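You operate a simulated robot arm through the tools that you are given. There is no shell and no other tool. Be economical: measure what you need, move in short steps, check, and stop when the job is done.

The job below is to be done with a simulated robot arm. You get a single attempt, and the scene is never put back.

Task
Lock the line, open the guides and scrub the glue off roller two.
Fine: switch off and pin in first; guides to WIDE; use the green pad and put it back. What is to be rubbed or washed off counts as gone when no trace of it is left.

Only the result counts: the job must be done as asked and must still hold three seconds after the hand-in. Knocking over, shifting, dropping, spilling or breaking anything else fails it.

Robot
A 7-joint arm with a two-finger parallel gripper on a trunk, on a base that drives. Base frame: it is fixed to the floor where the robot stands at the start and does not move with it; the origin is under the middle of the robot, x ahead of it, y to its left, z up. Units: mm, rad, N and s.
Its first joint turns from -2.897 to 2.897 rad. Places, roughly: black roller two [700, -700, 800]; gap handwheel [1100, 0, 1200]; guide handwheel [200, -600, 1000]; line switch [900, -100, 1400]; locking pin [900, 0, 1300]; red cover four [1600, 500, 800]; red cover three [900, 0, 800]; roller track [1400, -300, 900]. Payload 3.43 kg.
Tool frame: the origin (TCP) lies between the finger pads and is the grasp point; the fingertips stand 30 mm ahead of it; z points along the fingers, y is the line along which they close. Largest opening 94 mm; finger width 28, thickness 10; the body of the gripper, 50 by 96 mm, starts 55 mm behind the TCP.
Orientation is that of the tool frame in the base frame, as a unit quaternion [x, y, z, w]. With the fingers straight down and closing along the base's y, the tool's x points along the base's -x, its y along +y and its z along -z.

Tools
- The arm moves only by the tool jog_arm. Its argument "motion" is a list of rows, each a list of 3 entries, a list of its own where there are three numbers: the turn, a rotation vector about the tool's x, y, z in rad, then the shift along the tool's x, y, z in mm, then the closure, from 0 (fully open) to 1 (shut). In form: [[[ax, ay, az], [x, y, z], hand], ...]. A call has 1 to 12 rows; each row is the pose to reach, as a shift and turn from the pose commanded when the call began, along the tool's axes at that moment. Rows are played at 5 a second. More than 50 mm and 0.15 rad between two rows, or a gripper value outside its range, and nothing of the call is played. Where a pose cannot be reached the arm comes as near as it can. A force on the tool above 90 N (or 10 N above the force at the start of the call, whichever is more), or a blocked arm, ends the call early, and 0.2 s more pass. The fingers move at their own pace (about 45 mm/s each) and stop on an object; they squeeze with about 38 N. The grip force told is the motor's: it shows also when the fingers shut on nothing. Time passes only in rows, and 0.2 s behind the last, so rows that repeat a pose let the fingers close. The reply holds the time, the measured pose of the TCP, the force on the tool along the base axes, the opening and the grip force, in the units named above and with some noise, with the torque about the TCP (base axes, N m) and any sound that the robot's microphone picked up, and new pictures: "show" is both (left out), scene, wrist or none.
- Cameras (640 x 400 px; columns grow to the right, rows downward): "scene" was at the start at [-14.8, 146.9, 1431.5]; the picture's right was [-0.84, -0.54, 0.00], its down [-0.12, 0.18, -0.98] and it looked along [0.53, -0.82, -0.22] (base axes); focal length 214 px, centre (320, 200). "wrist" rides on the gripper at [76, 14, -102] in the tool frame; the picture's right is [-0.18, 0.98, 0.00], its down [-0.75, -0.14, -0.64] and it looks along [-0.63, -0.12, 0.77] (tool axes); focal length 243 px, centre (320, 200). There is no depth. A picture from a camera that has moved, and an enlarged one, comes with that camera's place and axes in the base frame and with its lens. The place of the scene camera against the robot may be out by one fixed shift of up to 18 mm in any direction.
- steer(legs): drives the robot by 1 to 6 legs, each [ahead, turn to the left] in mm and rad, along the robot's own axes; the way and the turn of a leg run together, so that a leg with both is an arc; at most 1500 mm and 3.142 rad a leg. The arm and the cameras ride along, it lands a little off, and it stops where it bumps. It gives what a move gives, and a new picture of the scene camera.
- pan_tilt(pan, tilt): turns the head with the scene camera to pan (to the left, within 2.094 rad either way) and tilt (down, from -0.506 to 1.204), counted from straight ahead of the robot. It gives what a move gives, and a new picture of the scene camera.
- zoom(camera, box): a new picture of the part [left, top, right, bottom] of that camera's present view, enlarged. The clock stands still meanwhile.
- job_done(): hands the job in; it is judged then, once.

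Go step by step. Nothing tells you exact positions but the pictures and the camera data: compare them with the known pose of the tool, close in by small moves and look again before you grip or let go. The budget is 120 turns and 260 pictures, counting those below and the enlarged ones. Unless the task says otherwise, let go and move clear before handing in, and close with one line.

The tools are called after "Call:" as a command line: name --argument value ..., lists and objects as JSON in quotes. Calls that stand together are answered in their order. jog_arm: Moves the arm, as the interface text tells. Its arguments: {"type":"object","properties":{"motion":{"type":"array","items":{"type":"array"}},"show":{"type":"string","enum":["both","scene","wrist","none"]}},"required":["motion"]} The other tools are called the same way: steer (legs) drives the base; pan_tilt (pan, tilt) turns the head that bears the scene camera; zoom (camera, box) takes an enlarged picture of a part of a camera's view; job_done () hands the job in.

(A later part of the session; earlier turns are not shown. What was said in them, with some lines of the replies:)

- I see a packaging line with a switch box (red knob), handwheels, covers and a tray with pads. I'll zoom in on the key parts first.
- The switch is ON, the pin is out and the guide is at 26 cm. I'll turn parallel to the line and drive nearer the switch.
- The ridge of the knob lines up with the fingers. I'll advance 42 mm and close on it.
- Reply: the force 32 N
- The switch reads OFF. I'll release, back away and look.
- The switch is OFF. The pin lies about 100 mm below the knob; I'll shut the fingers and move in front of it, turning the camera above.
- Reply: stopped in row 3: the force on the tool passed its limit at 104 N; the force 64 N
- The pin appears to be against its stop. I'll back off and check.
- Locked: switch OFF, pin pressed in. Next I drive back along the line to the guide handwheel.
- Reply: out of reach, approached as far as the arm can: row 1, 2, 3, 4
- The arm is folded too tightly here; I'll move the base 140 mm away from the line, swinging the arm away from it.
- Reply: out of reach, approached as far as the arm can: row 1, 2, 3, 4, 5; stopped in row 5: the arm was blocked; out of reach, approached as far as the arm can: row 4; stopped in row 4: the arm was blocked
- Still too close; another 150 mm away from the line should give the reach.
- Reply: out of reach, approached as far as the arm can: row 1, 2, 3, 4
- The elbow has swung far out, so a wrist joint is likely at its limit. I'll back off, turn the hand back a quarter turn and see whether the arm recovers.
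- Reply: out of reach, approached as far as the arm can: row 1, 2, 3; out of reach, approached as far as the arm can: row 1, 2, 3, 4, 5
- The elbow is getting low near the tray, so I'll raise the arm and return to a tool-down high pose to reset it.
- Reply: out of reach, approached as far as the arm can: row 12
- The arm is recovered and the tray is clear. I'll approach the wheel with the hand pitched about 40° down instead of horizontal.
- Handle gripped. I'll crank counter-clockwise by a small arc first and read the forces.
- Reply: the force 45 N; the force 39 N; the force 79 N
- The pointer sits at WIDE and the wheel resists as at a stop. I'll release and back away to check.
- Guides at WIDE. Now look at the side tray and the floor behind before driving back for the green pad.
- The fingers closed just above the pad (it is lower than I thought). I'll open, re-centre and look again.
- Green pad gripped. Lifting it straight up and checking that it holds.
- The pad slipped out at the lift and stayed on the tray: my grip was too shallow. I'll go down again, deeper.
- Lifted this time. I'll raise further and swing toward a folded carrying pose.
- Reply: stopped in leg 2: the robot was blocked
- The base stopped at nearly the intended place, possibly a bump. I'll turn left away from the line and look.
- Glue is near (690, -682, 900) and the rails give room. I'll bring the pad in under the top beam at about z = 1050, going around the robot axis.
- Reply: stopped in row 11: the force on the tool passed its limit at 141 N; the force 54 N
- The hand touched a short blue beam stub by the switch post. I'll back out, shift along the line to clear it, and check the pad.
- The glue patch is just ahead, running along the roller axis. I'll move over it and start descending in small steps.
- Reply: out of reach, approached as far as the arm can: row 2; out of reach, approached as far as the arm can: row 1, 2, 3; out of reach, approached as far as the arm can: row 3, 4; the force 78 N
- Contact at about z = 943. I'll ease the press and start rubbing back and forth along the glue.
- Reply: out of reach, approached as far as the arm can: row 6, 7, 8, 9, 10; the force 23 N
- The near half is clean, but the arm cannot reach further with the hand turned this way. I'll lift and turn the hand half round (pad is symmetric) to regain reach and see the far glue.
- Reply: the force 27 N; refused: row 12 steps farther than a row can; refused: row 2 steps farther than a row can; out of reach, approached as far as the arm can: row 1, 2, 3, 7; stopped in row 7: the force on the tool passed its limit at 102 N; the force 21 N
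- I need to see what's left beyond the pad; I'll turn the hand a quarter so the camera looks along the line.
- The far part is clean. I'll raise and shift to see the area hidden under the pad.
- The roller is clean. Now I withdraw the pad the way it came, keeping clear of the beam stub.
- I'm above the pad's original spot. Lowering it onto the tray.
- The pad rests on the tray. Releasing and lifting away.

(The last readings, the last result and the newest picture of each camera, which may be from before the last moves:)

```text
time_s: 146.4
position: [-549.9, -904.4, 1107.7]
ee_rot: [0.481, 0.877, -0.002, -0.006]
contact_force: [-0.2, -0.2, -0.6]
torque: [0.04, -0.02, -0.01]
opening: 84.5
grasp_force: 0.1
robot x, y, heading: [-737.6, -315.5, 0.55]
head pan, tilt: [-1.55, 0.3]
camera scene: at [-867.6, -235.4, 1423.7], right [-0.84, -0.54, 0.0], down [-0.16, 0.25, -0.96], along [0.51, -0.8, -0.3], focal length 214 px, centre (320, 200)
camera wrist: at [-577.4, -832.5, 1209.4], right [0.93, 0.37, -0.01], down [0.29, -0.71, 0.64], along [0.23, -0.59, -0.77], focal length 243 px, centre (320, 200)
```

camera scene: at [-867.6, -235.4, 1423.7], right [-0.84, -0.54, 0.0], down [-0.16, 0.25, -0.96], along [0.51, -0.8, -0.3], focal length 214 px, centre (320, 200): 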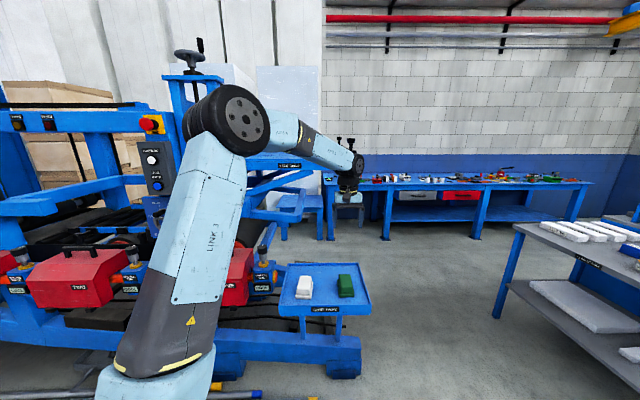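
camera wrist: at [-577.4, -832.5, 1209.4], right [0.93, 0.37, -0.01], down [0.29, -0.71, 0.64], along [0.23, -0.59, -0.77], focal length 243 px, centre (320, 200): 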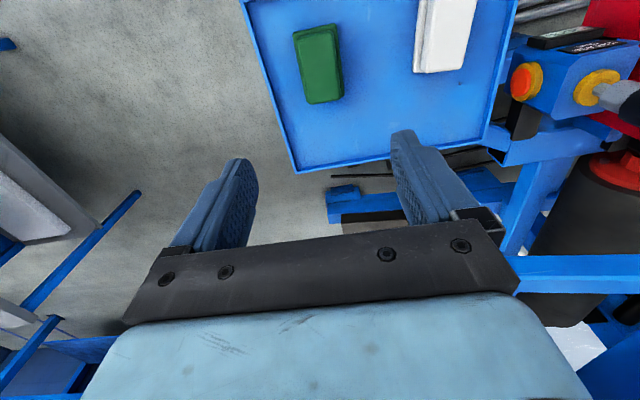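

Call:
zoom --camera "scene" --box '[110, 170, 210, 245]'

Call:
pan_tilt --pan -0.75 --tilt 0.2

```text
5.33 times, centred on (160, 208) of scene
camera zoom: at [-867.6, -235.4, 1423.7], right [-0.84, -0.54, 0.0], down [-0.16, 0.25, -0.96], along [0.51, -0.8, -0.3], focal length 1144 px, centre (1173, 160)
```

zoom: 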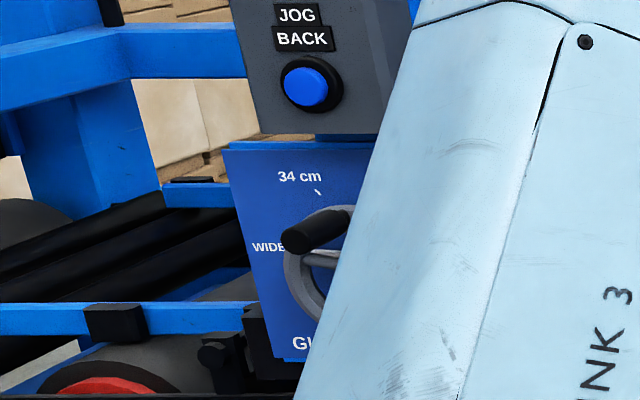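

```text
time_s: 147.6
position: [-550.7, -903.2, 1106.4]
ee_rot: [0.481, 0.877, -0.001, -0.005]
contact_force: [0.0, -0.1, -0.3]
torque: [-0.02, 0.01, -0.02]
opening: 84.5
grasp_force: 0.1
robot x, y, heading: [-738.3, -319.0, 0.547]
head pan, tilt: [-0.75, 0.201]
camera scene: at [-826.7, -175.2, 1433.0], right [-0.2, -0.98, 0.0], down [-0.2, 0.04, -0.98], along [0.96, -0.2, -0.2], focal length 214 px, centre (320, 200)
```

scene: 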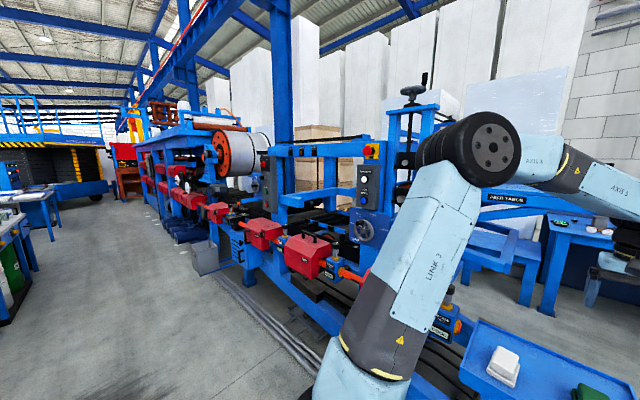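

Everything I can check is in order: the guide wheel is still where I left it at WIDE, both pads are on the tray, and the hand is clear. I'm handing in.

Call:
job_done

```text
The job is handed in.
```

The line is switched off and pinned, the guides are at WIDE, no glue was left to see on roller two, and the green pad is back on the side tray. On the way in, the hand bumped a fixed blue beam by the switch post once; I saw nothing moved or dropped.
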